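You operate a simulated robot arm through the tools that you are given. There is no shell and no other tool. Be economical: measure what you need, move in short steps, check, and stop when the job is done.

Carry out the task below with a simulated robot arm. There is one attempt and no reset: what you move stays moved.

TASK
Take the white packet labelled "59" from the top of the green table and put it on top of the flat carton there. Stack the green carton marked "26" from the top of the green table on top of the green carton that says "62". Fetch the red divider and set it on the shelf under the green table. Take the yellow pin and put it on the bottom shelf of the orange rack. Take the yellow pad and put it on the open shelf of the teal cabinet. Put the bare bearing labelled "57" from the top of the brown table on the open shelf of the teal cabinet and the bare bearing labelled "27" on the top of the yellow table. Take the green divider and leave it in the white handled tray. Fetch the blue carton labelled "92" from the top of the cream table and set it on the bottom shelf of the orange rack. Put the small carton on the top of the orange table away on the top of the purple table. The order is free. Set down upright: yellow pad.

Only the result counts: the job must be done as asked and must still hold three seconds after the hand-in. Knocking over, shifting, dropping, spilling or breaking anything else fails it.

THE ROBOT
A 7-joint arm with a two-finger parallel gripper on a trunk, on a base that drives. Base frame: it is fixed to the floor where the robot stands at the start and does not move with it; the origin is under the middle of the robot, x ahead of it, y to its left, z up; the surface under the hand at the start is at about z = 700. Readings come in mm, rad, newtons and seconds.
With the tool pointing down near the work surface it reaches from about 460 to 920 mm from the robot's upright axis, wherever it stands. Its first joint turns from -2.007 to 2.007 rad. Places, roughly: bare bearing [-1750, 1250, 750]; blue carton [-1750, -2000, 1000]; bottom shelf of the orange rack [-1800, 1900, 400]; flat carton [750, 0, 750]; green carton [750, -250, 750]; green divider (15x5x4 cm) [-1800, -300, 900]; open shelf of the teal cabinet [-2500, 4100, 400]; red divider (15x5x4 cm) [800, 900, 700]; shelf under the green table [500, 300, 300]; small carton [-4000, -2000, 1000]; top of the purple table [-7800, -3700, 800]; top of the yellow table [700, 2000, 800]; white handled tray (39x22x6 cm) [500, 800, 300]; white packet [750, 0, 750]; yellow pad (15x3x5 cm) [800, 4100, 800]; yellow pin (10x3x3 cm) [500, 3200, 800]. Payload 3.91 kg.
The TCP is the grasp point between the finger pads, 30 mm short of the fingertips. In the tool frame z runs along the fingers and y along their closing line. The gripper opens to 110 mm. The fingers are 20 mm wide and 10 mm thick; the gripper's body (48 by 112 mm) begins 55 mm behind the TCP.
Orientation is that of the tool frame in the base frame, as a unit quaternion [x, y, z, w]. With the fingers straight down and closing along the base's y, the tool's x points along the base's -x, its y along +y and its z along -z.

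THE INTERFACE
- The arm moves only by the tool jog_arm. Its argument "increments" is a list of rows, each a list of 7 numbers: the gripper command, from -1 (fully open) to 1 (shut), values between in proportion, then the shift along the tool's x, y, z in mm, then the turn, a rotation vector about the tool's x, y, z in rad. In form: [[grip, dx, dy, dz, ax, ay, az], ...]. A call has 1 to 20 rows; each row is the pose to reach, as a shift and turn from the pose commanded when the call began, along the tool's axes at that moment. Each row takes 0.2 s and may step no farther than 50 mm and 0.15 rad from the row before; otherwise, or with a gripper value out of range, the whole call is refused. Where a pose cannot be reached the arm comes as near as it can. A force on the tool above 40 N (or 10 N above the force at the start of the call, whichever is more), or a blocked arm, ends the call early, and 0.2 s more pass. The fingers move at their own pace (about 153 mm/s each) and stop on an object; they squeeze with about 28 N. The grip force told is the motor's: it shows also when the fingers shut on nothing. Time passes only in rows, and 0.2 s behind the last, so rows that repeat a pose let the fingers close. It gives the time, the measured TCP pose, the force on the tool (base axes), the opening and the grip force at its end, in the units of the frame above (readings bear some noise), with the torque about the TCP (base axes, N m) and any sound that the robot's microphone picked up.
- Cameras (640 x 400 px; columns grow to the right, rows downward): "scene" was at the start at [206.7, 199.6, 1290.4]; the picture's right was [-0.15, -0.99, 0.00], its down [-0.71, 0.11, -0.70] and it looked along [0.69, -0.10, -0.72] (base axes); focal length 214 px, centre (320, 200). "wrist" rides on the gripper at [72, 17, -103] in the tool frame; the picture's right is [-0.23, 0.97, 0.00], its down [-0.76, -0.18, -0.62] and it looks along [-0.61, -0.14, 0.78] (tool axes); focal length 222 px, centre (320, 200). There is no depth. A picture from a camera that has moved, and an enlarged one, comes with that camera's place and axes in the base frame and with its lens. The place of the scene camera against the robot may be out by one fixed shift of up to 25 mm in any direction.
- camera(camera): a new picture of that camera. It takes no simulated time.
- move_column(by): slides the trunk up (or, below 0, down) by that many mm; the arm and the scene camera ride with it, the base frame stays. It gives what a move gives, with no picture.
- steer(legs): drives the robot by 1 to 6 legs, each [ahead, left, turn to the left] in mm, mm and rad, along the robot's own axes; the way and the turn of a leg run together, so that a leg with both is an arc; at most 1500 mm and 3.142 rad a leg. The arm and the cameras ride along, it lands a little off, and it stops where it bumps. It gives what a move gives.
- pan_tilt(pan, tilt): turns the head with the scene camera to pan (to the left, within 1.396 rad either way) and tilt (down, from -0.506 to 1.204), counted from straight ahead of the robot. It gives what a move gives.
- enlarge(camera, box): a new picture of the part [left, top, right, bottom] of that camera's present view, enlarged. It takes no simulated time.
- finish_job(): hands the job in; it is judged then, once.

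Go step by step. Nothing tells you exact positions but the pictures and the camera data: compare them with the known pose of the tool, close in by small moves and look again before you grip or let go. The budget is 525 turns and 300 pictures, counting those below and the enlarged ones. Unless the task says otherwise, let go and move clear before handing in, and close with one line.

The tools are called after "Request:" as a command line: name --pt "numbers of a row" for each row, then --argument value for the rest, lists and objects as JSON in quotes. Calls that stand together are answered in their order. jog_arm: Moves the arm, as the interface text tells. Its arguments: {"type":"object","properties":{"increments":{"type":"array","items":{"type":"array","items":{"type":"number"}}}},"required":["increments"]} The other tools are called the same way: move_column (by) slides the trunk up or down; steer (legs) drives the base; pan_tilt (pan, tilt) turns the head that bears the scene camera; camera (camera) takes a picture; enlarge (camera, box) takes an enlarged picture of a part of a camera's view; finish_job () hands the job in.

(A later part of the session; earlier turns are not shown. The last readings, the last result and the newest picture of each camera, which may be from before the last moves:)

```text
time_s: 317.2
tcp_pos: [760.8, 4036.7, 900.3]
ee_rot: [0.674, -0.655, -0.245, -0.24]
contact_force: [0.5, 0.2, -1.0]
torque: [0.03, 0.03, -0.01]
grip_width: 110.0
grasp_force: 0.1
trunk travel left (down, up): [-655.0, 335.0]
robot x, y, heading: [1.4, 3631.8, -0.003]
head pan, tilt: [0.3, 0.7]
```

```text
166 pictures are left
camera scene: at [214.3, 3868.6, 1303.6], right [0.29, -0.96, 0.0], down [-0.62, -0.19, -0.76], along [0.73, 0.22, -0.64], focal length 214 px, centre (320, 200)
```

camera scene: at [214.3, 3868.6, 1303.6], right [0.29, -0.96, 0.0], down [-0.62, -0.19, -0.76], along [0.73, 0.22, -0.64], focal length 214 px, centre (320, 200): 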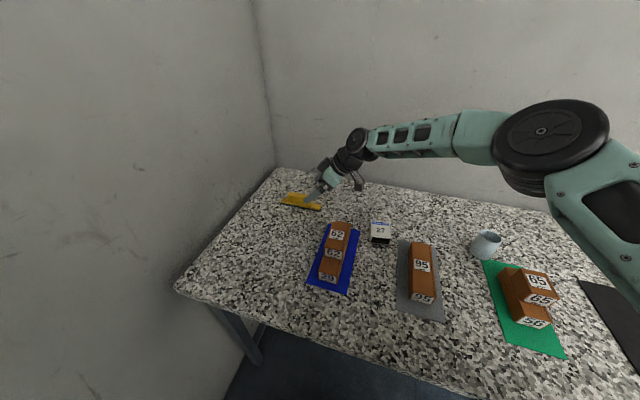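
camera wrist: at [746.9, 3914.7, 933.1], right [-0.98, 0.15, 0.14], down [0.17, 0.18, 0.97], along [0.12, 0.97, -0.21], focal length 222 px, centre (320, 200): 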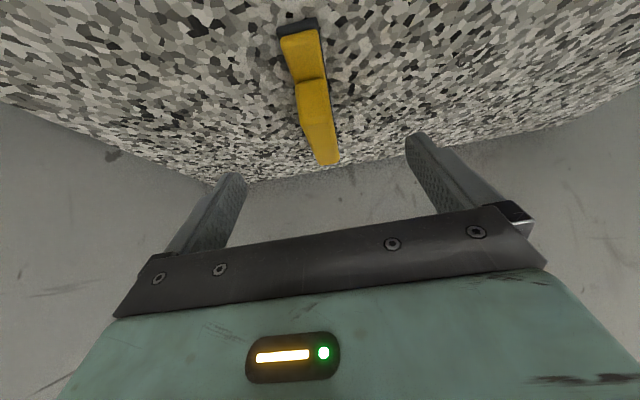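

Request:
jog_arm --pt "-1 0 0 30 0 0 0" --pt "-1 1 0 55 0 0 0" --pt "-1 2 0 69 0 0 0" --pt "-1 2 0 69 0 0 0"

Request:
camera --camera "wrist"

Request:
enlarge --camera "scene" --box '[260, 150, 400, 240]'

```text
time_s: 318.2
tcp_pos: [759.0, 4079.2, 847.0]
ee_rot: [0.673, -0.655, -0.245, -0.24]
contact_force: [0.4, 0.0, 0.3]
torque: [-0.03, -0.01, -0.01]
grip_width: 110.0
grasp_force: 0.0
trunk travel left (down, up): [-655.0, 335.0]
robot x, y, heading: [6.9, 3631.9, -0.001]
head pan, tilt: [0.3, 0.7]
```

```text
165 pictures are left
camera wrist: at [745.7, 3957.8, 879.1], right [-0.98, 0.15, 0.14], down [0.17, 0.19, 0.97], along [0.12, 0.97, -0.21], focal length 222 px, centre (320, 200)
```

wrist: 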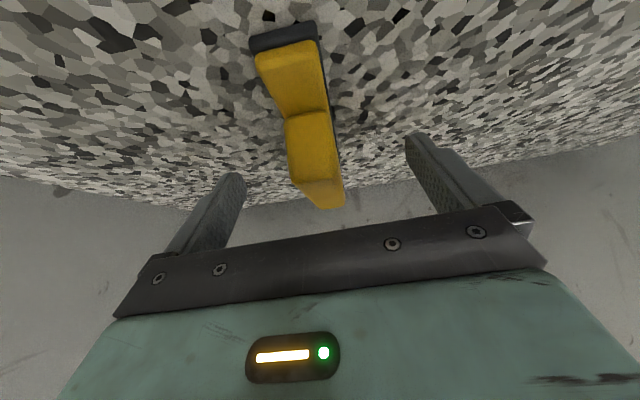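

```text
4.44 times, centred on (330, 195) of scene
camera zoom: at [214.3, 3868.6, 1303.6], right [0.29, -0.96, 0.0], down [-0.62, -0.19, -0.76], along [0.73, 0.22, -0.64], focal length 953 px, centre (276, 222)
```

zoom: 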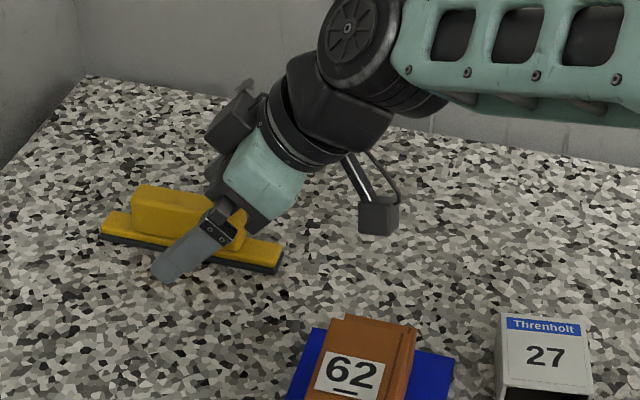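

Request:
jog_arm --pt "0 0 0 0 0 0 0" --pt "0.6 0 0 0 0 0 0" --pt "1 0 0 0 0 0 0" --pt "1 0 0 0 0 0 0" --pt "1 0 0 0 0 0 0"

Request:
jog_arm --pt "1 -13 0 -15 0 0 0" --pt "1 -32 0 -38 0 0 0" --pt "1 -60 0 -70 0 0 0" --pt "1 -90 0 -105 0 0 0" --pt "1 -120 0 -140 0 0 0" --pt "1 -145 0 -170 0 0 0" --pt "1 -145 0 -170 0 0 0"

Request:
camera --camera "wrist"

Request:
camera --camera "scene"

```text
time_s: 319.4
tcp_pos: [759.9, 4079.4, 846.4]
ee_rot: [0.673, -0.654, -0.246, -0.241]
contact_force: [-0.3, -0.7, -0.1]
torque: [0.06, -0.02, 0.0]
grip_width: 23.4
grasp_force: 28.1
trunk travel left (down, up): [-655.0, 335.0]
robot x, y, heading: [0.8, 3632.4, -0.003]
head pan, tilt: [0.3, 0.7]
```

```text
time_s: 321.1
tcp_pos: [758.9, 4081.8, 1069.9]
ee_rot: [0.673, -0.655, -0.245, -0.241]
contact_force: [-0.5, -0.3, -1.0]
torque: [0.01, -0.03, 0.0]
grip_width: 23.5
grasp_force: 28.0
trunk travel left (down, up): [-655.0, 335.0]
robot x, y, heading: [5.5, 3632.5, 0.001]
head pan, tilt: [0.3, 0.7]
```

```text
163 pictures are left
camera wrist: at [744.6, 3960.7, 1101.6], right [-0.98, 0.15, 0.14], down [0.17, 0.18, 0.97], along [0.12, 0.97, -0.21], focal length 222 px, centre (320, 200)
```

wrist: 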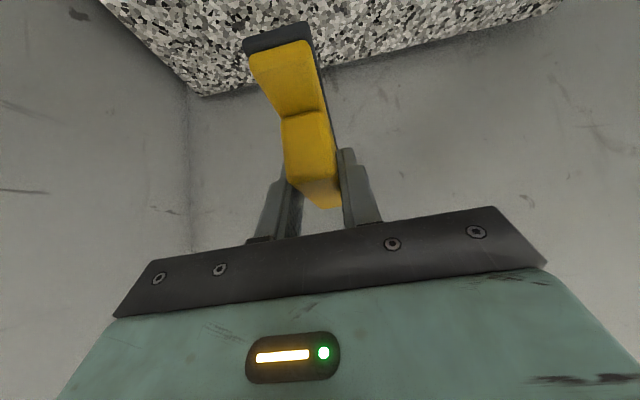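

```text
162 pictures are left
camera scene: at [214.4, 3868.7, 1303.5], right [0.29, -0.96, 0.0], down [-0.62, -0.19, -0.76], along [0.73, 0.22, -0.64], focal length 214 px, centre (320, 200)
```

scene: 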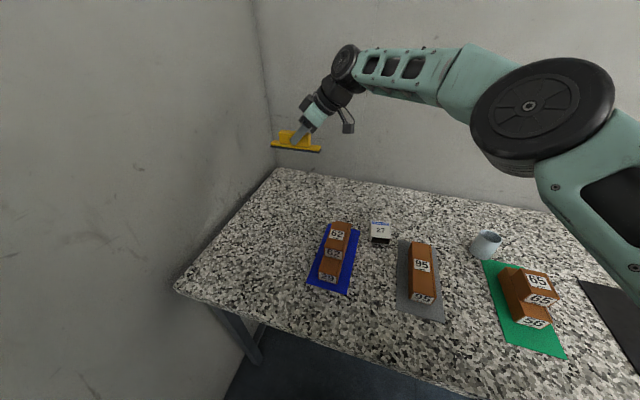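

Request:
steer --legs '[[-480, -200, 0]]'

Request:
jog_arm --pt "1 28 9 -24 0.087 0 0.101" --pt "1 57 18 -49 0.173 0 0.202" --pt "1 85 27 -73 0.26 0 0.303" --pt "1 113 36 -98 0.347 0 0.404" --pt "1 142 45 -122 0.433 0 0.505" --pt "1 170 54 -147 0.52 0 0.606" --pt "1 198 63 -171 0.607 0 0.707" --pt "1 227 72 -195 0.693 0 0.808" --pt "1 255 81 -220 0.78 0 0.909" --pt "1 283 90 -244 0.867 0 1.01" --pt "1 312 99 -269 0.953 0 1.11" --pt "1 340 108 -293 1.04 0 1.211" --pt "1 340 108 -293 1.04 0 1.211"

Request:
camera --camera "wrist"

```text
time_s: 324.1
tcp_pos: [280.8, 3889.1, 1069.6]
ee_rot: [0.673, -0.655, -0.245, -0.241]
contact_force: [0.0, 0.1, -1.4]
torque: [0.0, 0.02, 0.02]
grip_width: 23.5
grasp_force: 28.7
trunk travel left (down, up): [-655.0, 335.0]
robot x, y, heading: [-471.3, 3440.7, -0.007]
head pan, tilt: [0.3, 0.7]
```

```text
time_s: 326.9
tcp_pos: [189.1, 3437.3, 1075.1]
ee_rot: [0.0, 0.937, -0.004, 0.349]
contact_force: [0.1, 1.4, -1.2]
torque: [0.01, 0.02, 0.02]
grip_width: 23.5
grasp_force: 28.0
trunk travel left (down, up): [-655.0, 335.0]
robot x, y, heading: [-474.5, 3443.8, -0.007]
head pan, tilt: [0.3, 0.7]
```

```text
161 pictures are left
camera wrist: at [65.6, 3455.7, 1104.7], right [0.17, 0.97, 0.14], down [0.17, -0.17, 0.97], along [0.97, -0.14, -0.19], focal length 222 px, centre (320, 200)
```

wrist: 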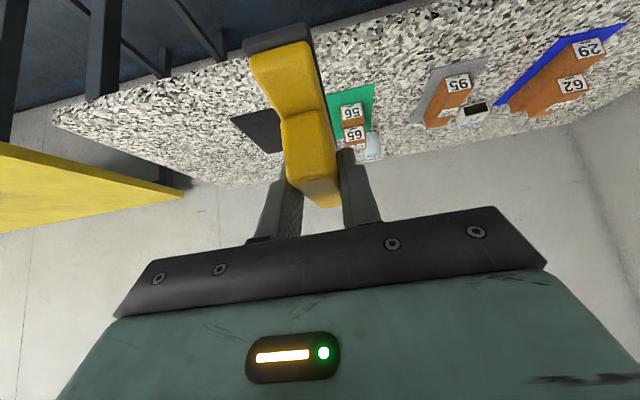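

Request:
steer --legs '[[-1200, -480, 0], [-720, 0, 0], [0, 0, 1.577]]'

Request:
move_column --by -400

Request:
pan_tilt --pan -0.1 --tilt 0.45

Request:
camera --camera "wrist"

Request:
camera --camera "scene"

```text
time_s: 340.8
tcp_pos: [-2385.5, 3675.4, 1074.5]
ee_rot: [-0.654, 0.671, 0.24, 0.252]
contact_force: [-0.4, 0.8, -0.8]
torque: [-0.06, -0.03, -0.03]
grip_width: 23.6
grasp_force: 27.6
trunk travel left (down, up): [-655.0, 335.0]
robot x, y, heading: [-2406.8, 3014.6, 1.541]
head pan, tilt: [0.3, 0.7]
```

```text
time_s: 344.6
tcp_pos: [-2385.2, 3676.4, 674.2]
ee_rot: [-0.655, 0.671, 0.24, 0.252]
contact_force: [0.2, 0.0, -1.5]
torque: [-0.01, 0.02, 0.01]
grip_width: 23.6
grasp_force: 27.5
trunk travel left (down, up): [-255.0, 735.0]
robot x, y, heading: [-2405.6, 3015.3, 1.54]
head pan, tilt: [0.3, 0.7]
```

```text
time_s: 345.5
tcp_pos: [-2385.4, 3676.1, 675.1]
ee_rot: [-0.654, 0.671, 0.241, 0.253]
contact_force: [0.1, -0.6, -1.4]
torque: [0.01, -0.01, -0.03]
grip_width: 23.3
grasp_force: 28.1
trunk travel left (down, up): [-255.0, 735.0]
robot x, y, heading: [-2401.3, 3018.9, 1.541]
head pan, tilt: [-0.099, 0.45]
```

```text
160 pictures are left
camera wrist: at [-2405.7, 3555.0, 704.8], right [-0.97, 0.2, 0.14], down [0.17, 0.16, 0.97], along [0.17, 0.97, -0.19], focal length 222 px, centre (320, 200)
```

wrist: 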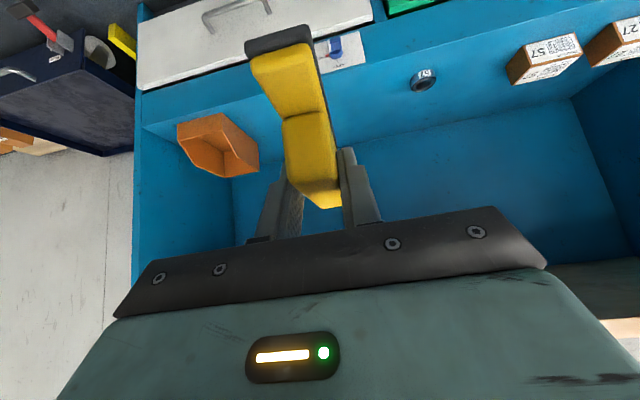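

```text
159 pictures are left
camera scene: at [-2609.2, 3262.3, 925.7], right [0.99, -0.13, 0.0], down [-0.06, -0.43, -0.9], along [0.12, 0.89, -0.44], focal length 214 px, centre (320, 200)
```

scene: 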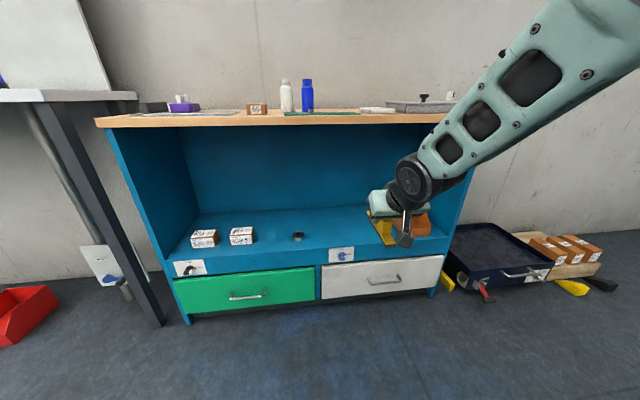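

Request:
move_column --by -205

Request:
steer --legs '[[335, 15, 0.02]]'

Request:
camera --camera "wrist"

Request:
camera --camera "scene"

```text
time_s: 347.7
tcp_pos: [-2384.2, 3675.5, 469.9]
ee_rot: [-0.654, 0.671, 0.24, 0.252]
contact_force: [-0.5, 0.1, -1.4]
torque: [-0.03, -0.05, -0.02]
grip_width: 23.3
grasp_force: 28.1
trunk travel left (down, up): [-50.0, 940.0]
robot x, y, heading: [-2405.8, 3013.6, 1.538]
head pan, tilt: [-0.099, 0.45]
```

```text
time_s: 349.9
tcp_pos: [-2412.1, 4011.4, 469.2]
ee_rot: [0.663, -0.662, -0.244, -0.249]
contact_force: [-0.5, 0.2, -1.1]
torque: [-0.01, 0.02, 0.02]
grip_width: 23.3
grasp_force: 28.4
trunk travel left (down, up): [-50.0, 940.0]
robot x, y, heading: [-2413.6, 3351.9, 1.567]
head pan, tilt: [-0.099, 0.45]
```

```text
158 pictures are left
camera wrist: at [-2429.6, 3889.0, 499.8], right [-0.97, 0.17, 0.14], down [0.17, 0.17, 0.97], along [0.14, 0.97, -0.19], focal length 222 px, centre (320, 200)
```

wrist: 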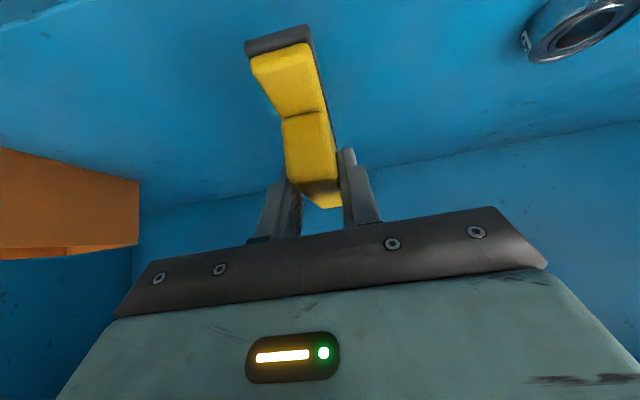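

```text
157 pictures are left
camera scene: at [-2624.7, 3591.3, 720.8], right [0.99, -0.1, 0.0], down [-0.05, -0.43, -0.9], along [0.09, 0.9, -0.44], focal length 214 px, centre (320, 200)
```

scene: 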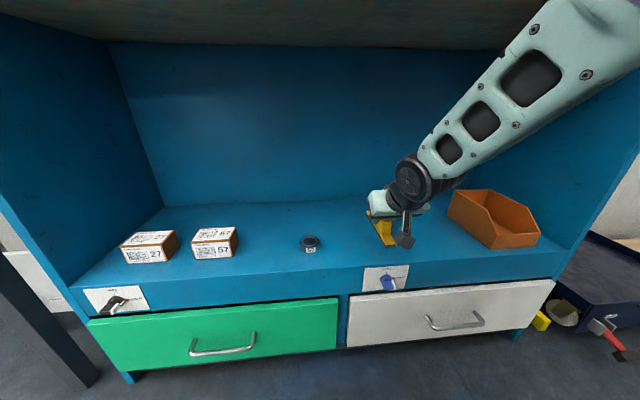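

Request:
jog_arm --pt "1 -9 0 8 0 0 0" --pt "1 0 0 18 0 0 0" --pt "1 10 0 30 0 0 0" --pt "1 16 0 37 0 0 0" --pt "1 16 0 37 0 0 0"

Request:
jog_arm --pt "1 1 0 1.1 0 0 0" --pt "1 2 0 2.3 0 0 0" --pt "1 3 0 3.4 0 0 0"

Request:
camera --camera "wrist"

```text
time_s: 351.1
tcp_pos: [-2411.3, 4024.7, 431.2]
ee_rot: [0.664, -0.661, -0.244, -0.249]
contact_force: [0.3, -0.6, -1.2]
torque: [0.0, 0.01, -0.01]
grip_width: 23.4
grasp_force: 27.8
trunk travel left (down, up): [-50.0, 940.0]
robot x, y, heading: [-2419.4, 3349.7, 1.565]
head pan, tilt: [-0.099, 0.45]
```

```text
time_s: 351.9
tcp_pos: [-2411.7, 4023.6, 425.3]
ee_rot: [0.663, -0.662, -0.244, -0.25]
contact_force: [0.2, 0.4, 0.0]
torque: [-0.02, 0.02, -0.03]
grip_width: 23.4
grasp_force: 28.0
trunk travel left (down, up): [-50.0, 940.0]
robot x, y, heading: [-2414.3, 3345.2, 1.565]
head pan, tilt: [-0.099, 0.45]
```

```text
156 pictures are left
camera wrist: at [-2430.1, 3901.5, 456.7], right [-0.97, 0.17, 0.14], down [0.17, 0.17, 0.97], along [0.14, 0.97, -0.19], focal length 222 px, centre (320, 200)
```

wrist: 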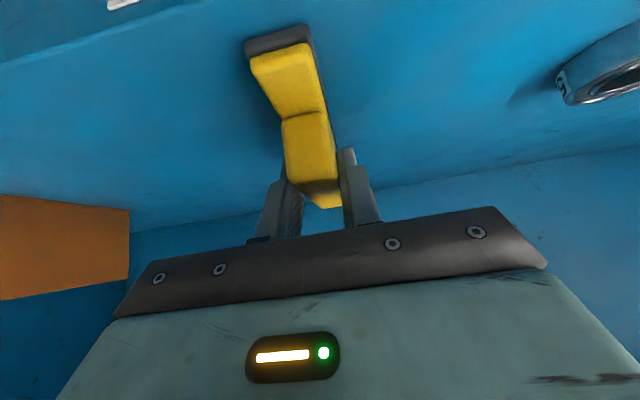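

Request:
jog_arm --pt "1 0.7 0 0.8 0 0 0" --pt "1 1.3 0 1.5 0 0 0" --pt "1 2 0 2.3 0 0 0"

```text
time_s: 352.7
tcp_pos: [-2410.5, 4022.6, 423.3]
ee_rot: [0.664, -0.662, -0.244, -0.249]
contact_force: [-0.7, 0.3, -1.2]
torque: [0.0, 0.02, -0.01]
grip_width: 23.4
grasp_force: 27.8
trunk travel left (down, up): [-50.0, 940.0]
robot x, y, heading: [-2416.0, 3350.1, 1.563]
head pan, tilt: [-0.099, 0.45]
```

Request:
jog_arm --pt "1 0.7 0 0.8 0 0 0" --pt "1 1.3 0 1.5 0 0 0" --pt "1 2 0 2.3 0 0 0"

```text
time_s: 353.5
tcp_pos: [-2411.6, 4022.9, 421.9]
ee_rot: [0.663, -0.661, -0.246, -0.251]
contact_force: [-1.2, -3.8, 22.4]
torque: [-0.39, 0.17, 0.07]
grip_width: 23.5
grasp_force: 28.1
trunk travel left (down, up): [-50.0, 940.0]
robot x, y, heading: [-2410.0, 3351.0, 1.563]
head pan, tilt: [-0.099, 0.45]
```

Contact with the shelf. Release gently and retreat.

Request:
jog_arm --pt "1 -1 0 -1.1 0 0 0" --pt "0.6 -1 0 -1.1 0 0 0" --pt "0.2 -1 0 -1.1 0 0 0" --pt "-0.4 -1 0 -1.1 0 0 0" --pt "-0.4 -13 0 -14 0 0 0" --pt "-0.6 -15 0 -45 0 0 0" --pt "-1 -5 0 -90 0 0 0"

Request:
camera --camera "wrist"

```text
time_s: 355.1
tcp_pos: [-2408.3, 3970.4, 484.3]
ee_rot: [-0.662, 0.67, 0.225, 0.251]
contact_force: [0.9, -0.1, 1.3]
torque: [-0.03, 0.0, 0.04]
grip_width: 109.8
grasp_force: 0.1
out of reach, approached as far as the arm can: row 7
trunk travel left (down, up): [-50.0, 940.0]
robot x, y, heading: [-2419.7, 3347.6, 1.568]
head pan, tilt: [-0.099, 0.45]
```

```text
155 pictures are left
camera wrist: at [-2428.7, 3849.6, 517.1], right [-0.97, 0.2, 0.11], down [0.15, 0.19, 0.97], along [0.17, 0.96, -0.21], focal length 222 px, centre (320, 200)
```

wrist: 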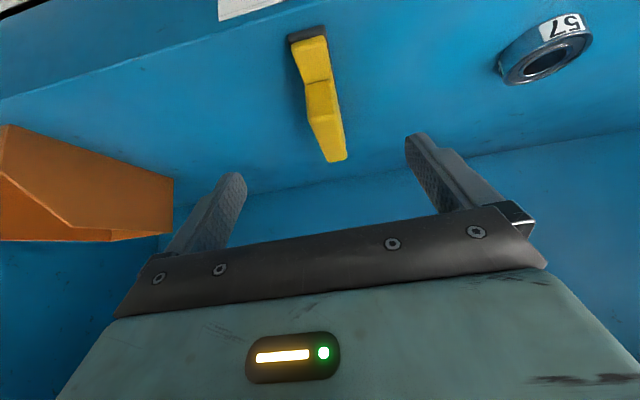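

The pad stands upright on the shelf. Next the far side for the green divider; back off, raise, turn and look down the aisle.

Request:
steer --legs '[[-500, 0, 0]]'

Request:
move_column --by 400

Request:
move_column --by 200

Request:
steer --legs '[[0, 0, 1.57], [0, 0, 1.57]]'

Request:
pan_tilt --pan 0.3 --tilt 0.5

Request:
camera --camera "scene"

```text
time_s: 358.0
tcp_pos: [-2413.3, 3468.1, 485.5]
ee_rot: [-0.664, 0.668, 0.225, 0.25]
contact_force: [-0.2, 0.6, -0.2]
torque: [-0.01, 0.0, 0.03]
grip_width: 110.0
grasp_force: 0.0
trunk travel left (down, up): [-50.0, 940.0]
robot x, y, heading: [-2417.1, 2848.4, 1.575]
head pan, tilt: [-0.099, 0.45]
```

```text
time_s: 361.9
tcp_pos: [-2412.3, 3467.5, 884.7]
ee_rot: [-0.664, 0.668, 0.226, 0.251]
contact_force: [-0.3, 0.3, 0.0]
torque: [0.0, 0.03, -0.03]
grip_width: 110.1
grasp_force: 0.2
trunk travel left (down, up): [-450.0, 540.0]
robot x, y, heading: [-2418.5, 2846.2, 1.569]
head pan, tilt: [-0.099, 0.45]
```

```text
time_s: 364.0
tcp_pos: [-2411.4, 3467.5, 1083.2]
ee_rot: [-0.664, 0.668, 0.225, 0.25]
contact_force: [1.1, 0.3, -1.2]
torque: [-0.01, 0.01, -0.01]
grip_width: 110.2
grasp_force: 0.0
trunk travel left (down, up): [-650.0, 340.0]
robot x, y, heading: [-2414.0, 2846.1, 1.568]
head pan, tilt: [-0.099, 0.45]
```

```text
time_s: 371.9
tcp_pos: [-2457.7, 2228.4, 1084.4]
ee_rot: [0.688, 0.642, -0.258, 0.217]
contact_force: [1.5, 0.0, -0.1]
torque: [-0.01, 0.02, -0.04]
grip_width: 110.1
grasp_force: 0.0
trunk travel left (down, up): [-650.0, 340.0]
robot x, y, heading: [-2417.1, 2847.7, -1.629]
head pan, tilt: [-0.099, 0.45]
```

```text
time_s: 372.8
tcp_pos: [-2458.2, 2229.0, 1083.5]
ee_rot: [0.688, 0.642, -0.258, 0.218]
contact_force: [0.4, 0.4, -0.1]
torque: [-0.03, 0.02, 0.02]
grip_width: 109.9
grasp_force: 0.0
trunk travel left (down, up): [-650.0, 340.0]
robot x, y, heading: [-2413.1, 2846.5, -1.633]
head pan, tilt: [0.3, 0.499]
```

```text
154 pictures are left
camera scene: at [-2213.6, 2611.7, 1316.3], right [-0.97, -0.24, 0.0], down [-0.11, 0.47, -0.88], along [0.21, -0.85, -0.48], focal length 214 px, centre (320, 200)
```

scene: 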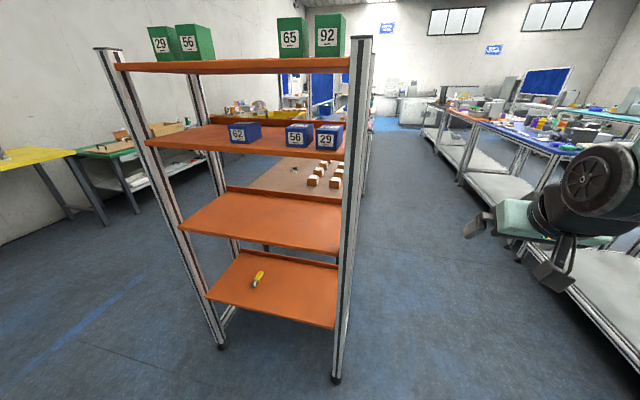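

Request:
steer --legs '[[100, -420, 0.06], [1400, 0, 0], [1400, 0, 0]]'

Request:
pan_tilt --pan 0.7 --tilt 0.6

Request:
camera --camera "scene"

```text
time_s: 388.8
tcp_pos: [-2661.8, -703.9, 1083.3]
ee_rot: [0.637, 0.693, -0.241, 0.237]
contact_force: [-0.2, -0.4, 0.8]
torque: [-0.01, -0.01, 0.03]
grip_width: 110.0
grasp_force: 0.0
trunk travel left (down, up): [-650.0, 340.0]
robot x, y, heading: [-2713.5, -86.4, -1.479]
head pan, tilt: [0.3, 0.499]
```

```text
time_s: 389.6
tcp_pos: [-2663.1, -704.0, 1084.3]
ee_rot: [0.637, 0.693, -0.241, 0.237]
contact_force: [-0.5, -0.1, 0.5]
torque: [-0.05, -0.02, 0.02]
grip_width: 110.2
grasp_force: 0.2
trunk travel left (down, up): [-650.0, 340.0]
robot x, y, heading: [-2709.6, -87.1, -1.481]
head pan, tilt: [0.7, 0.6]
```

```text
153 pictures are left
camera scene: at [-2450.5, -264.9, 1307.2], right [-0.7, -0.71, 0.0], down [-0.4, 0.4, -0.83], along [0.59, -0.58, -0.56], focal length 214 px, centre (320, 200)
```

scene: 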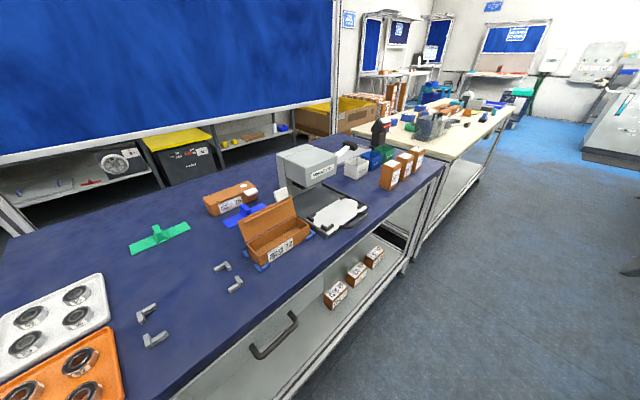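

Request:
steer --legs '[[0, 0, 1.481], [100, -165, 0]]'

Request:
camera --camera "wrist"

Request:
pan_tilt --pan 0.0 --tilt 0.75

Request:
camera --camera "scene"

```text
time_s: 394.7
tcp_pos: [-2005.7, -302.5, 1084.0]
ee_rot: [0.033, 0.941, -0.028, 0.336]
contact_force: [0.2, -0.9, 0.0]
torque: [-0.03, -0.05, 0.0]
grip_width: 110.1
grasp_force: 0.1
trunk travel left (down, up): [-650.0, 340.0]
robot x, y, heading: [-2625.0, -260.3, -0.058]
head pan, tilt: [0.7, 0.6]
```

```text
152 pictures are left
camera wrist: at [-2126.7, -274.2, 1117.2], right [0.25, 0.96, 0.11], down [0.18, -0.16, 0.97], along [0.95, -0.23, -0.21], focal length 222 px, centre (320, 200)
```

wrist: 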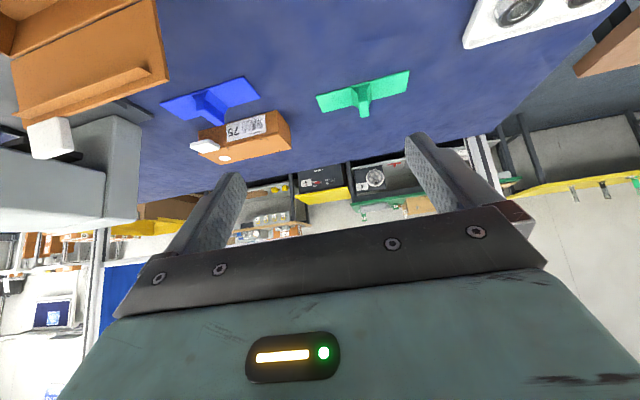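

```text
time_s: 395.8
tcp_pos: [-2007.0, -301.3, 1085.0]
ee_rot: [0.033, 0.941, -0.028, 0.337]
contact_force: [-0.5, 0.4, 0.6]
torque: [0.03, 0.0, 0.05]
grip_width: 110.1
grasp_force: 0.1
trunk travel left (down, up): [-650.0, 340.0]
robot x, y, heading: [-2625.2, -259.6, -0.064]
head pan, tilt: [0.0, 0.75]
```

```text
151 pictures are left
camera scene: at [-2402.8, -62.5, 1294.4], right [-0.06, -1.0, 0.0], down [-0.68, 0.04, -0.73], along [0.73, -0.05, -0.68], focal length 214 px, centre (320, 200)
```

scene: 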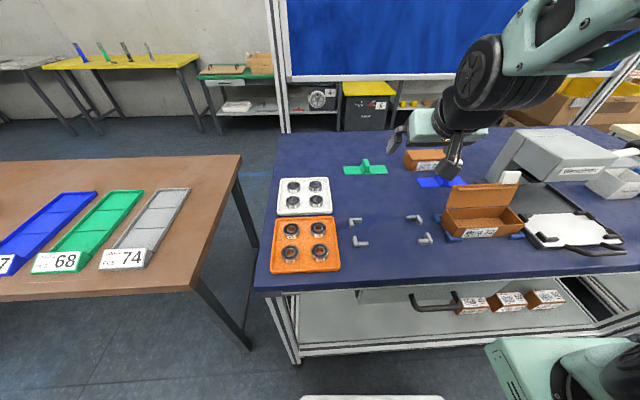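

Request:
jog_arm --pt "-1 -10 12 40 -0.02 0 -0.02" --pt "-1 -20 24 80 -0.045 0 -0.053" --pt "-1 -28 36 120 -0.045 0 -0.053" --pt "-1 -33 47 160 -0.045 0 -0.053" --pt "-1 -33 47 160 -0.045 0 -0.053"

Request:
camera --camera "wrist"

```text
time_s: 397.0
tcp_pos: [-1876.9, -269.1, 978.7]
ee_rot: [0.001, 0.941, -0.016, 0.337]
contact_force: [0.1, -0.2, -0.1]
torque: [0.01, -0.01, 0.01]
grip_width: 110.2
grasp_force: 0.1
trunk travel left (down, up): [-650.0, 340.0]
robot x, y, heading: [-2623.6, -263.5, -0.066]
head pan, tilt: [0.0, 0.75]
```

```text
150 pictures are left
camera wrist: at [-1998.2, -247.7, 1013.2], right [0.19, 0.98, 0.12], down [0.19, -0.15, 0.97], along [0.96, -0.16, -0.22], focal length 222 px, centre (320, 200)
```

wrist: 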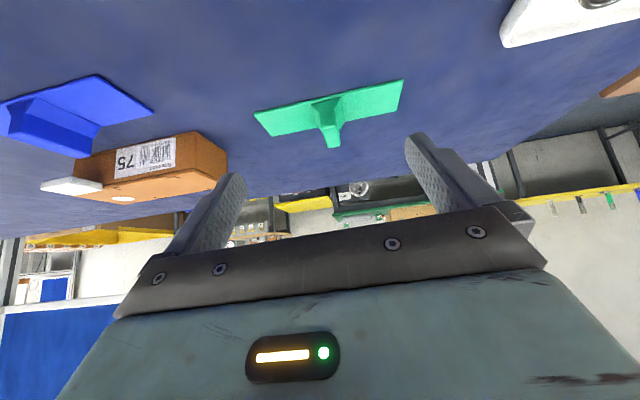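

Request:
jog_arm --pt "-1 -1 4 30 0 0 0" --pt "-1 -3 8 50 0 0 0" --pt "-1 -3 8 58 0 0 0" --pt "-1 -3 8 58 0 0 0"

Request:
camera --camera "wrist"

```text
time_s: 398.0
tcp_pos: [-1836.8, -263.1, 937.0]
ee_rot: [0.0, 0.942, -0.016, 0.336]
contact_force: [0.2, -0.3, -0.2]
torque: [0.02, -0.01, -0.01]
grip_width: 110.0
grasp_force: 0.0
trunk travel left (down, up): [-650.0, 340.0]
robot x, y, heading: [-2625.7, -258.5, -0.063]
head pan, tilt: [0.0, 0.75]
```

```text
149 pictures are left
camera wrist: at [-1958.8, -242.1, 969.8], right [0.19, 0.98, 0.11], down [0.19, -0.15, 0.97], along [0.96, -0.16, -0.22], focal length 222 px, centre (320, 200)
```

wrist: 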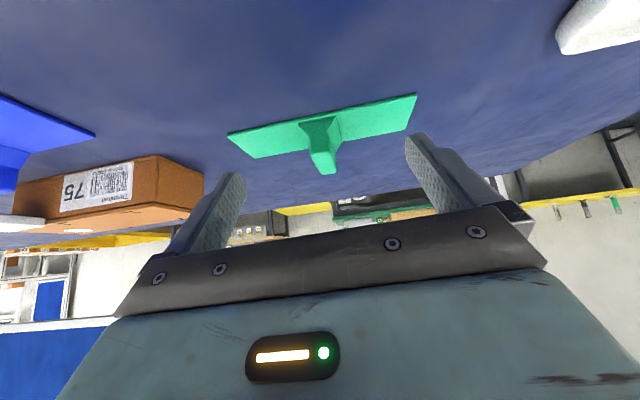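

Request:
jog_arm --pt "-1 -1 2 12 0 0 0" --pt "-1 -2 3 22 0 0 0" --pt "-1 -2 3 22 0 0 0"

Request:
camera --camera "wrist"

```text
time_s: 398.8
tcp_pos: [-1823.0, -259.5, 919.6]
ee_rot: [0.0, 0.942, -0.015, 0.336]
contact_force: [0.3, 0.2, 0.9]
torque: [-0.03, 0.0, 0.0]
grip_width: 110.1
grasp_force: 0.1
trunk travel left (down, up): [-650.0, 340.0]
robot x, y, heading: [-2626.0, -259.2, -0.065]
head pan, tilt: [0.0, 0.75]
```

```text
148 pictures are left
camera wrist: at [-1943.4, -241.1, 953.3], right [0.19, 0.98, 0.11], down [0.19, -0.15, 0.97], along [0.96, -0.16, -0.22], focal length 222 px, centre (320, 200)
```

wrist: 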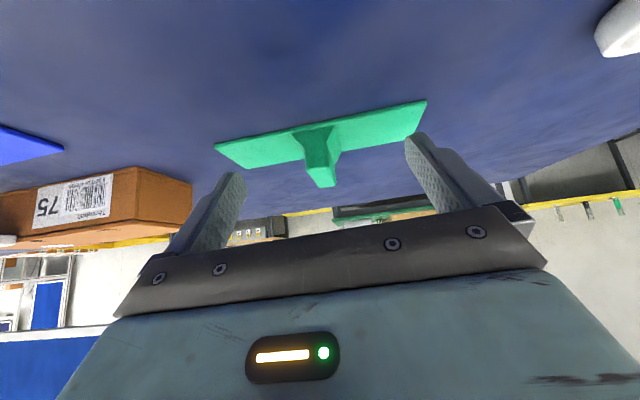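

Request:
jog_arm --pt "-1 -9 1 8 0 0 0" --pt "-1 -17 1 18 0 0 0" --pt "-1 -17 1 18 0 0 0"

Request:
camera --camera "wrist"

```text
time_s: 399.6
tcp_pos: [-1795.7, -259.2, 917.7]
ee_rot: [0.001, 0.942, -0.016, 0.335]
contact_force: [-0.1, 0.5, 0.0]
torque: [-0.02, -0.03, 0.01]
grip_width: 110.1
grasp_force: 0.1
trunk travel left (down, up): [-650.0, 340.0]
robot x, y, heading: [-2624.5, -257.1, -0.063]
head pan, tilt: [0.0, 0.75]
```

```text
147 pictures are left
camera wrist: at [-1917.9, -239.6, 950.9], right [0.19, 0.98, 0.11], down [0.19, -0.15, 0.97], along [0.96, -0.16, -0.22], focal length 222 px, centre (320, 200)
```

wrist: 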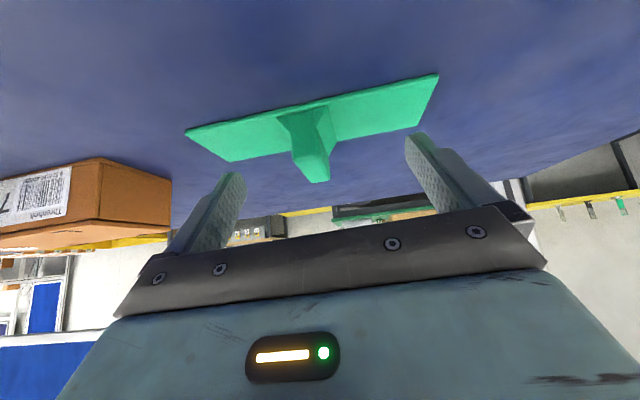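

Request:
jog_arm --pt "0 0 0 0 0 0 0" --pt "0.6 0 0 0 0 0 0" --pt "1 0 0 0 0 0 0" --pt "1 0 0 0 0 0 0" --pt "1 0 0 0 0 0 0" --pt "1 -13 0 -15 0 0 0" --pt "1 -38 0 -45 0 0 0" --pt "1 -64 0 -77 0 0 0" --pt "1 -90 0 -107 0 0 0" --pt "1 -115 0 -138 0 0 0"

Request:
camera --camera "wrist"

```text
time_s: 401.8
tcp_pos: [-1792.9, -253.7, 1095.4]
ee_rot: [0.0, 0.942, -0.017, 0.337]
contact_force: [1.0, -0.7, -0.4]
torque: [0.0, 0.01, -0.02]
grip_width: 14.8
grasp_force: 27.5
trunk travel left (down, up): [-650.0, 340.0]
robot x, y, heading: [-2627.8, -258.0, -0.063]
head pan, tilt: [0.0, 0.75]
```

```text
146 pictures are left
camera wrist: at [-1915.0, -234.1, 1128.3], right [0.19, 0.98, 0.11], down [0.19, -0.15, 0.97], along [0.96, -0.16, -0.22], focal length 222 px, centre (320, 200)
```

wrist: 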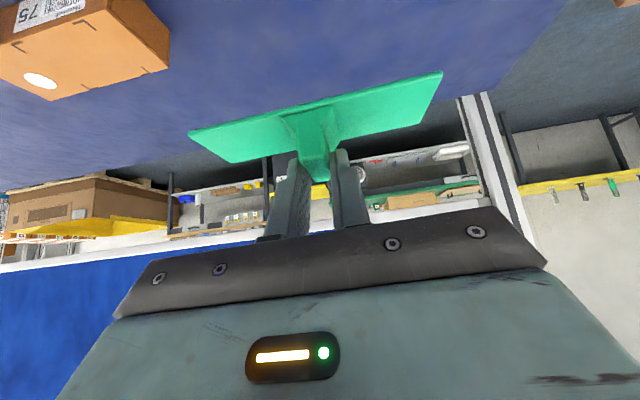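

Green divider held. Drive back through the aisle, around the rack, to the green table front.

Request:
steer --legs '[[-150, 0, 0], [0, 0, 1.633], [1500, 0, 0], [1450, 0, 0]]'

```text
time_s: 420.9
tcp_pos: [-2899.5, 3526.4, 1095.1]
ee_rot: [0.695, -0.635, -0.238, -0.239]
contact_force: [-0.9, 1.2, -0.7]
torque: [-0.03, -0.01, 0.0]
grip_width: 14.7
grasp_force: 28.3
trunk travel left (down, up): [-650.0, 340.0]
robot x, y, heading: [-2818.1, 2700.4, 1.605]
head pan, tilt: [0.0, 0.75]
```

Request:
steer --legs '[[180, 0, 0], [0, 0, -1.6], [1060, 0, 0], [1060, 0, 0]]'

Request:
steer --legs '[[0, -1000, 0]]'

```text
time_s: 436.4
tcp_pos: [84.4, 2750.5, 1095.4]
ee_rot: [0.009, 0.941, -0.019, 0.336]
contact_force: [0.0, -0.6, -0.6]
torque: [0.03, 0.0, -0.01]
grip_width: 14.8
grasp_force: 27.8
trunk travel left (down, up): [-650.0, 340.0]
robot x, y, heading: [-744.2, 2764.3, -0.086]
head pan, tilt: [0.0, 0.75]
```

```text
time_s: 441.7
tcp_pos: [-8.1, 1721.1, 1095.6]
ee_rot: [0.017, 0.941, -0.022, 0.336]
contact_force: [0.4, 1.1, -0.6]
torque: [-0.01, 0.01, 0.01]
grip_width: 14.7
grasp_force: 28.4
trunk travel left (down, up): [-650.0, 340.0]
robot x, y, heading: [-837.6, 1742.6, -0.097]
head pan, tilt: [0.0, 0.75]
```

Request:
steer --legs '[[0, 0, 0.095], [0, -900, 0]]'

Request:
camera --camera "scene"

```text
time_s: 446.9
tcp_pos: [-18.6, 888.7, 1094.7]
ee_rot: [-0.017, 0.941, -0.01, 0.337]
contact_force: [0.3, 0.3, 0.1]
torque: [0.05, 0.03, -0.01]
grip_width: 14.8
grasp_force: 28.0
trunk travel left (down, up): [-650.0, 340.0]
robot x, y, heading: [-849.8, 853.6, -0.026]
head pan, tilt: [0.0, 0.75]
```

```text
145 pictures are left
camera scene: at [-634.7, 1056.7, 1294.3], right [-0.02, -1.0, 0.0], down [-0.68, 0.02, -0.73], along [0.73, -0.02, -0.68], focal length 214 px, centre (320, 200)
```

scene: 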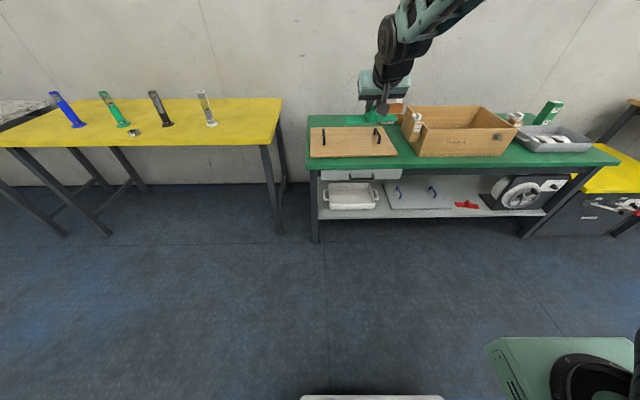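

Request:
jog_arm --pt "1 23 0 28 0 0 0" --pt "1 46 0 56 0 0 0" --pt "1 70 0 85 0 0 0" --pt "1 93 0 112 0 0 0" --pt "1 93 0 112 0 0 0"

Request:
move_column --by -400

Request:
move_column --by -140

Request:
camera --camera "wrist"

Request:
pan_tilt --pan 0.0 --tilt 0.4

Request:
camera --camera "scene"

```text
time_s: 448.1
tcp_pos: [-20.2, 885.6, 950.1]
ee_rot: [-0.019, 0.941, -0.009, 0.337]
contact_force: [-0.1, -0.6, -0.7]
torque: [-0.03, 0.01, 0.01]
grip_width: 14.8
grasp_force: 28.3
trunk travel left (down, up): [-650.0, 340.0]
robot x, y, heading: [-850.0, 853.3, -0.023]
head pan, tilt: [0.0, 0.75]
```

```text
time_s: 451.9
tcp_pos: [-20.3, 886.4, 550.7]
ee_rot: [-0.018, 0.941, -0.009, 0.337]
contact_force: [-0.2, 0.1, 0.0]
torque: [0.02, 0.01, -0.01]
grip_width: 14.8
grasp_force: 28.2
trunk travel left (down, up): [-250.0, 740.0]
robot x, y, heading: [-853.2, 851.2, -0.02]
head pan, tilt: [0.0, 0.75]
```

```text
time_s: 453.6
tcp_pos: [-19.5, 886.6, 409.4]
ee_rot: [-0.018, 0.942, -0.01, 0.336]
contact_force: [0.2, -0.3, -0.7]
torque: [-0.02, -0.01, -0.01]
grip_width: 15.0
grasp_force: 27.4
trunk travel left (down, up): [-110.0, 880.0]
robot x, y, heading: [-851.4, 850.7, -0.02]
head pan, tilt: [0.0, 0.75]
```

```text
144 pictures are left
camera wrist: at [-141.9, 901.6, 444.1], right [0.15, 0.98, 0.11], down [0.2, -0.14, 0.97], along [0.97, -0.12, -0.22], focal length 222 px, centre (320, 200)
```

wrist: 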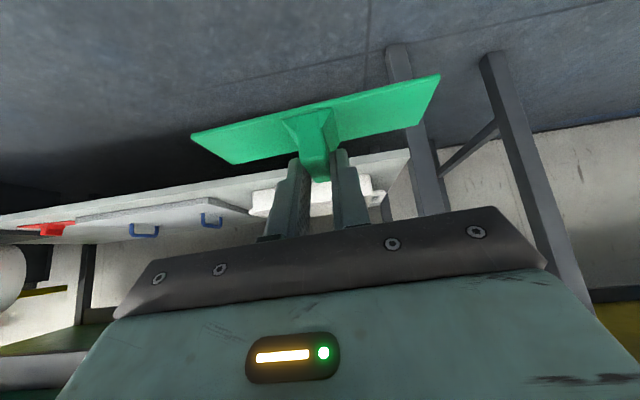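

```text
time_s: 454.4
tcp_pos: [-19.3, 886.2, 410.7]
ee_rot: [-0.019, 0.942, -0.009, 0.336]
contact_force: [-0.1, 0.7, -0.5]
torque: [-0.01, -0.02, 0.0]
grip_width: 15.2
grasp_force: 27.4
trunk travel left (down, up): [-110.0, 880.0]
robot x, y, heading: [-851.1, 849.9, -0.024]
head pan, tilt: [0.0, 0.4]
```

```text
143 pictures are left
camera scene: at [-625.0, 1056.5, 785.4], right [-0.02, -1.0, 0.0], down [-0.39, 0.01, -0.92], along [0.92, -0.02, -0.39], focal length 214 px, centre (320, 200)
```

scene: 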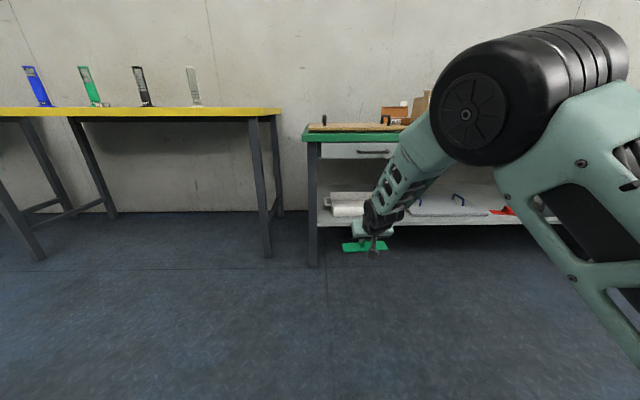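

Request:
steer --legs '[[250, -48, 0.02]]'

Request:
camera --camera "wrist"

Request:
enlarge --camera "scene" --box '[240, 100, 480, 280]'

```text
time_s: 456.2
tcp_pos: [223.4, 843.6, 410.4]
ee_rot: [-0.025, 0.941, -0.006, 0.336]
contact_force: [0.2, 0.1, -0.2]
torque: [0.02, -0.04, 0.03]
grip_width: 14.6
grasp_force: 27.9
trunk travel left (down, up): [-110.0, 880.0]
robot x, y, heading: [-612.5, 798.6, -0.011]
head pan, tilt: [0.0, 0.4]
```

```text
142 pictures are left
camera wrist: at [101.1, 858.0, 444.0], right [0.13, 0.98, 0.11], down [0.2, -0.14, 0.97], along [0.97, -0.11, -0.22], focal length 222 px, centre (320, 200)
```

wrist: 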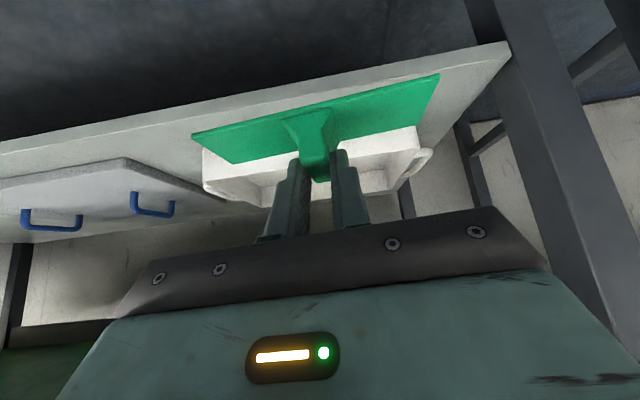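

```text
2.22 times, centred on (360, 190) of scene
camera zoom: at [-384.0, 1006.4, 785.4], right [-0.01, -1.0, 0.0], down [-0.39, 0.0, -0.92], along [0.92, -0.01, -0.39], focal length 477 px, centre (231, 222)
```

zoom: 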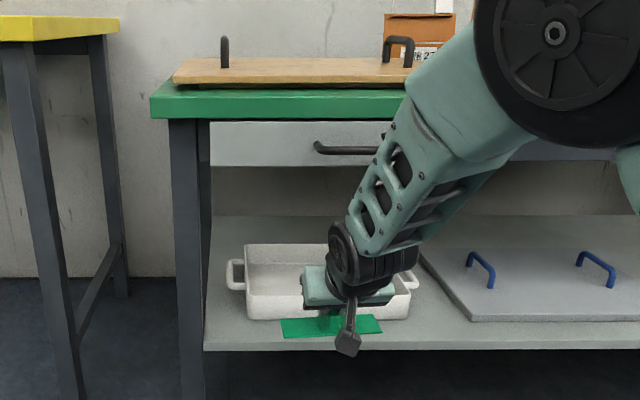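

Request:
steer --legs '[[85, -22, 0.0]]'

Request:
camera --camera "wrist"

Request:
enlarge --camera "scene" --box '[240, 100, 480, 280]'

```text
time_s: 457.3
tcp_pos: [305.9, 820.8, 411.0]
ee_rot: [-0.025, 0.941, -0.007, 0.337]
contact_force: [-0.6, 0.3, 0.4]
torque: [0.03, 0.01, 0.02]
grip_width: 15.0
grasp_force: 28.2
trunk travel left (down, up): [-110.0, 880.0]
robot x, y, heading: [-523.9, 773.6, -0.012]
head pan, tilt: [0.0, 0.4]
```

```text
140 pictures are left
camera wrist: at [183.6, 834.7, 444.0], right [0.14, 0.98, 0.11], down [0.2, -0.14, 0.97], along [0.97, -0.11, -0.22], focal length 222 px, centre (320, 200)
```

wrist: 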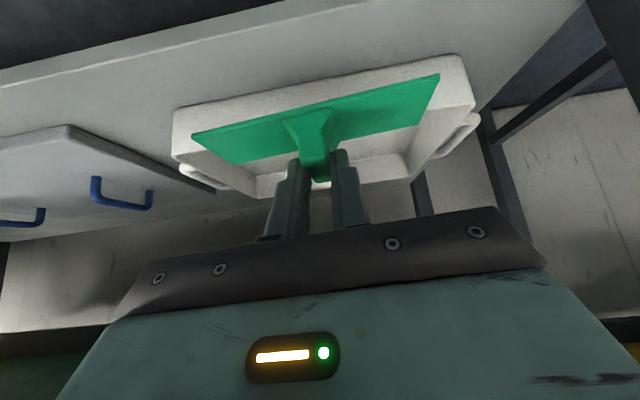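

```text
2.22 times, centred on (360, 190) of scene
camera zoom: at [-301.3, 983.4, 785.4], right [-0.01, -1.0, 0.0], down [-0.39, 0.0, -0.92], along [0.92, -0.01, -0.39], focal length 477 px, centre (231, 222)
```

zoom: 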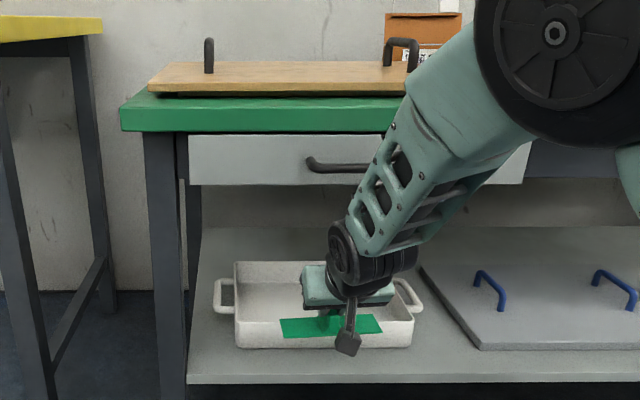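

Request:
move_column --by -17

Request:
steer --legs '[[70, -4, 0.0]]'

Request:
camera --camera "wrist"

Request:
enlarge --camera "scene" --box '[240, 100, 480, 280]'

```text
time_s: 458.0
tcp_pos: [306.4, 820.9, 392.7]
ee_rot: [-0.025, 0.941, -0.007, 0.337]
contact_force: [-0.2, 0.7, -0.2]
torque: [-0.03, 0.0, -0.02]
grip_width: 14.6
grasp_force: 27.9
trunk travel left (down, up): [-93.0, 897.0]
robot x, y, heading: [-520.7, 770.2, -0.008]
head pan, tilt: [0.0, 0.4]
```

```text
time_s: 459.0
tcp_pos: [376.2, 816.1, 393.9]
ee_rot: [-0.024, 0.942, -0.007, 0.336]
contact_force: [-0.3, -0.1, 0.0]
torque: [-0.02, 0.01, 0.01]
grip_width: 15.1
grasp_force: 28.1
trunk travel left (down, up): [-93.0, 897.0]
robot x, y, heading: [-451.3, 774.0, -0.008]
head pan, tilt: [0.0, 0.4]
```

```text
138 pictures are left
camera wrist: at [253.5, 829.3, 427.0], right [0.14, 0.98, 0.11], down [0.2, -0.14, 0.97], along [0.97, -0.11, -0.22], focal length 222 px, centre (320, 200)
```

wrist: 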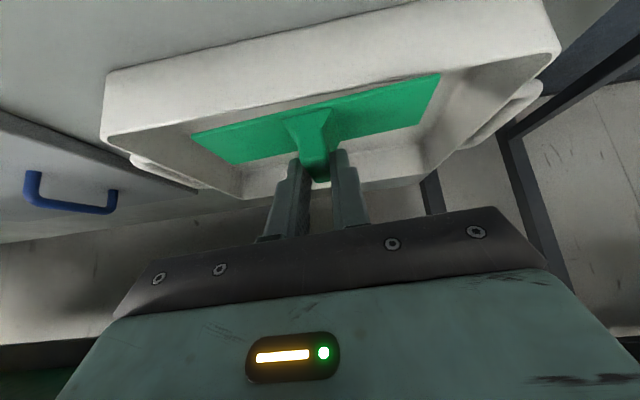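

```text
2.22 times, centred on (360, 190) of scene
camera zoom: at [-231.3, 978.3, 768.4], right [-0.01, -1.0, 0.0], down [-0.39, 0.0, -0.92], along [0.92, -0.01, -0.39], focal length 477 px, centre (231, 222)
```

zoom: 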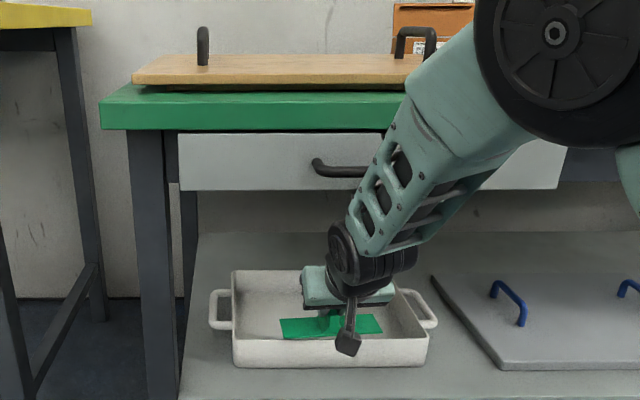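

Request:
jog_arm --pt "1 -10 0 9 0 0 0" --pt "1 -21 0 17 0 0 0" --pt "1 -23 0 35 0 0 0" --pt "1 -20 0 55 0 0 0" --pt "1 -20 0 55 0 0 0"

Request:
camera --camera "wrist"

Request:
enlarge --camera "scene" --box '[240, 100, 480, 280]'

```text
time_s: 460.2
tcp_pos: [425.7, 815.9, 364.4]
ee_rot: [-0.024, 0.941, -0.007, 0.337]
contact_force: [-0.8, -0.2, 1.0]
torque: [0.01, -0.01, 0.02]
grip_width: 14.8
grasp_force: 28.3
trunk travel left (down, up): [-93.0, 897.0]
robot x, y, heading: [-451.0, 769.2, -0.009]
head pan, tilt: [0.0, 0.4]
```

```text
136 pictures are left
camera wrist: at [302.5, 830.3, 398.0], right [0.14, 0.98, 0.11], down [0.2, -0.14, 0.97], along [0.97, -0.11, -0.22], focal length 222 px, centre (320, 200)
```

wrist: 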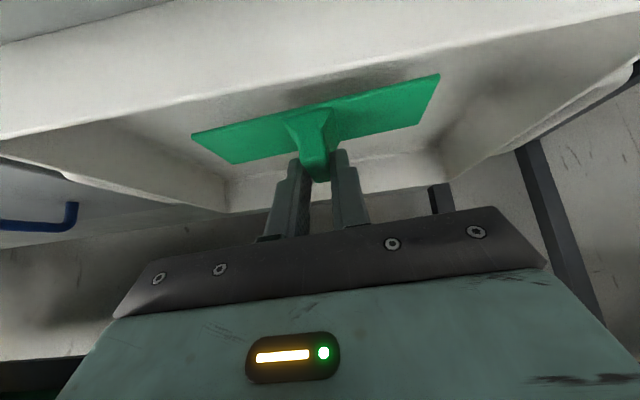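

```text
2.22 times, centred on (360, 190) of scene
camera zoom: at [-231.9, 978.3, 768.6], right [-0.01, -1.0, 0.0], down [-0.39, 0.0, -0.92], along [0.92, -0.01, -0.39], focal length 477 px, centre (231, 222)
```

zoom: 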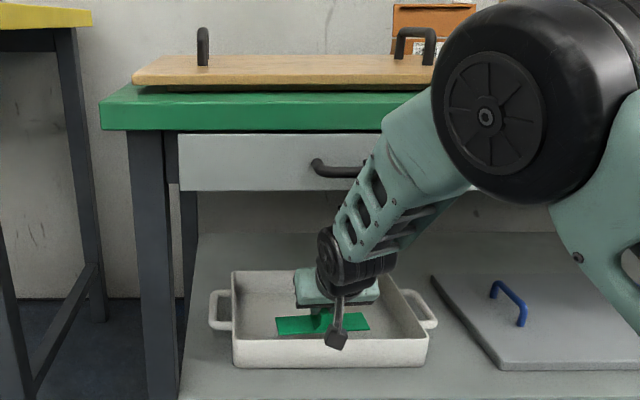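

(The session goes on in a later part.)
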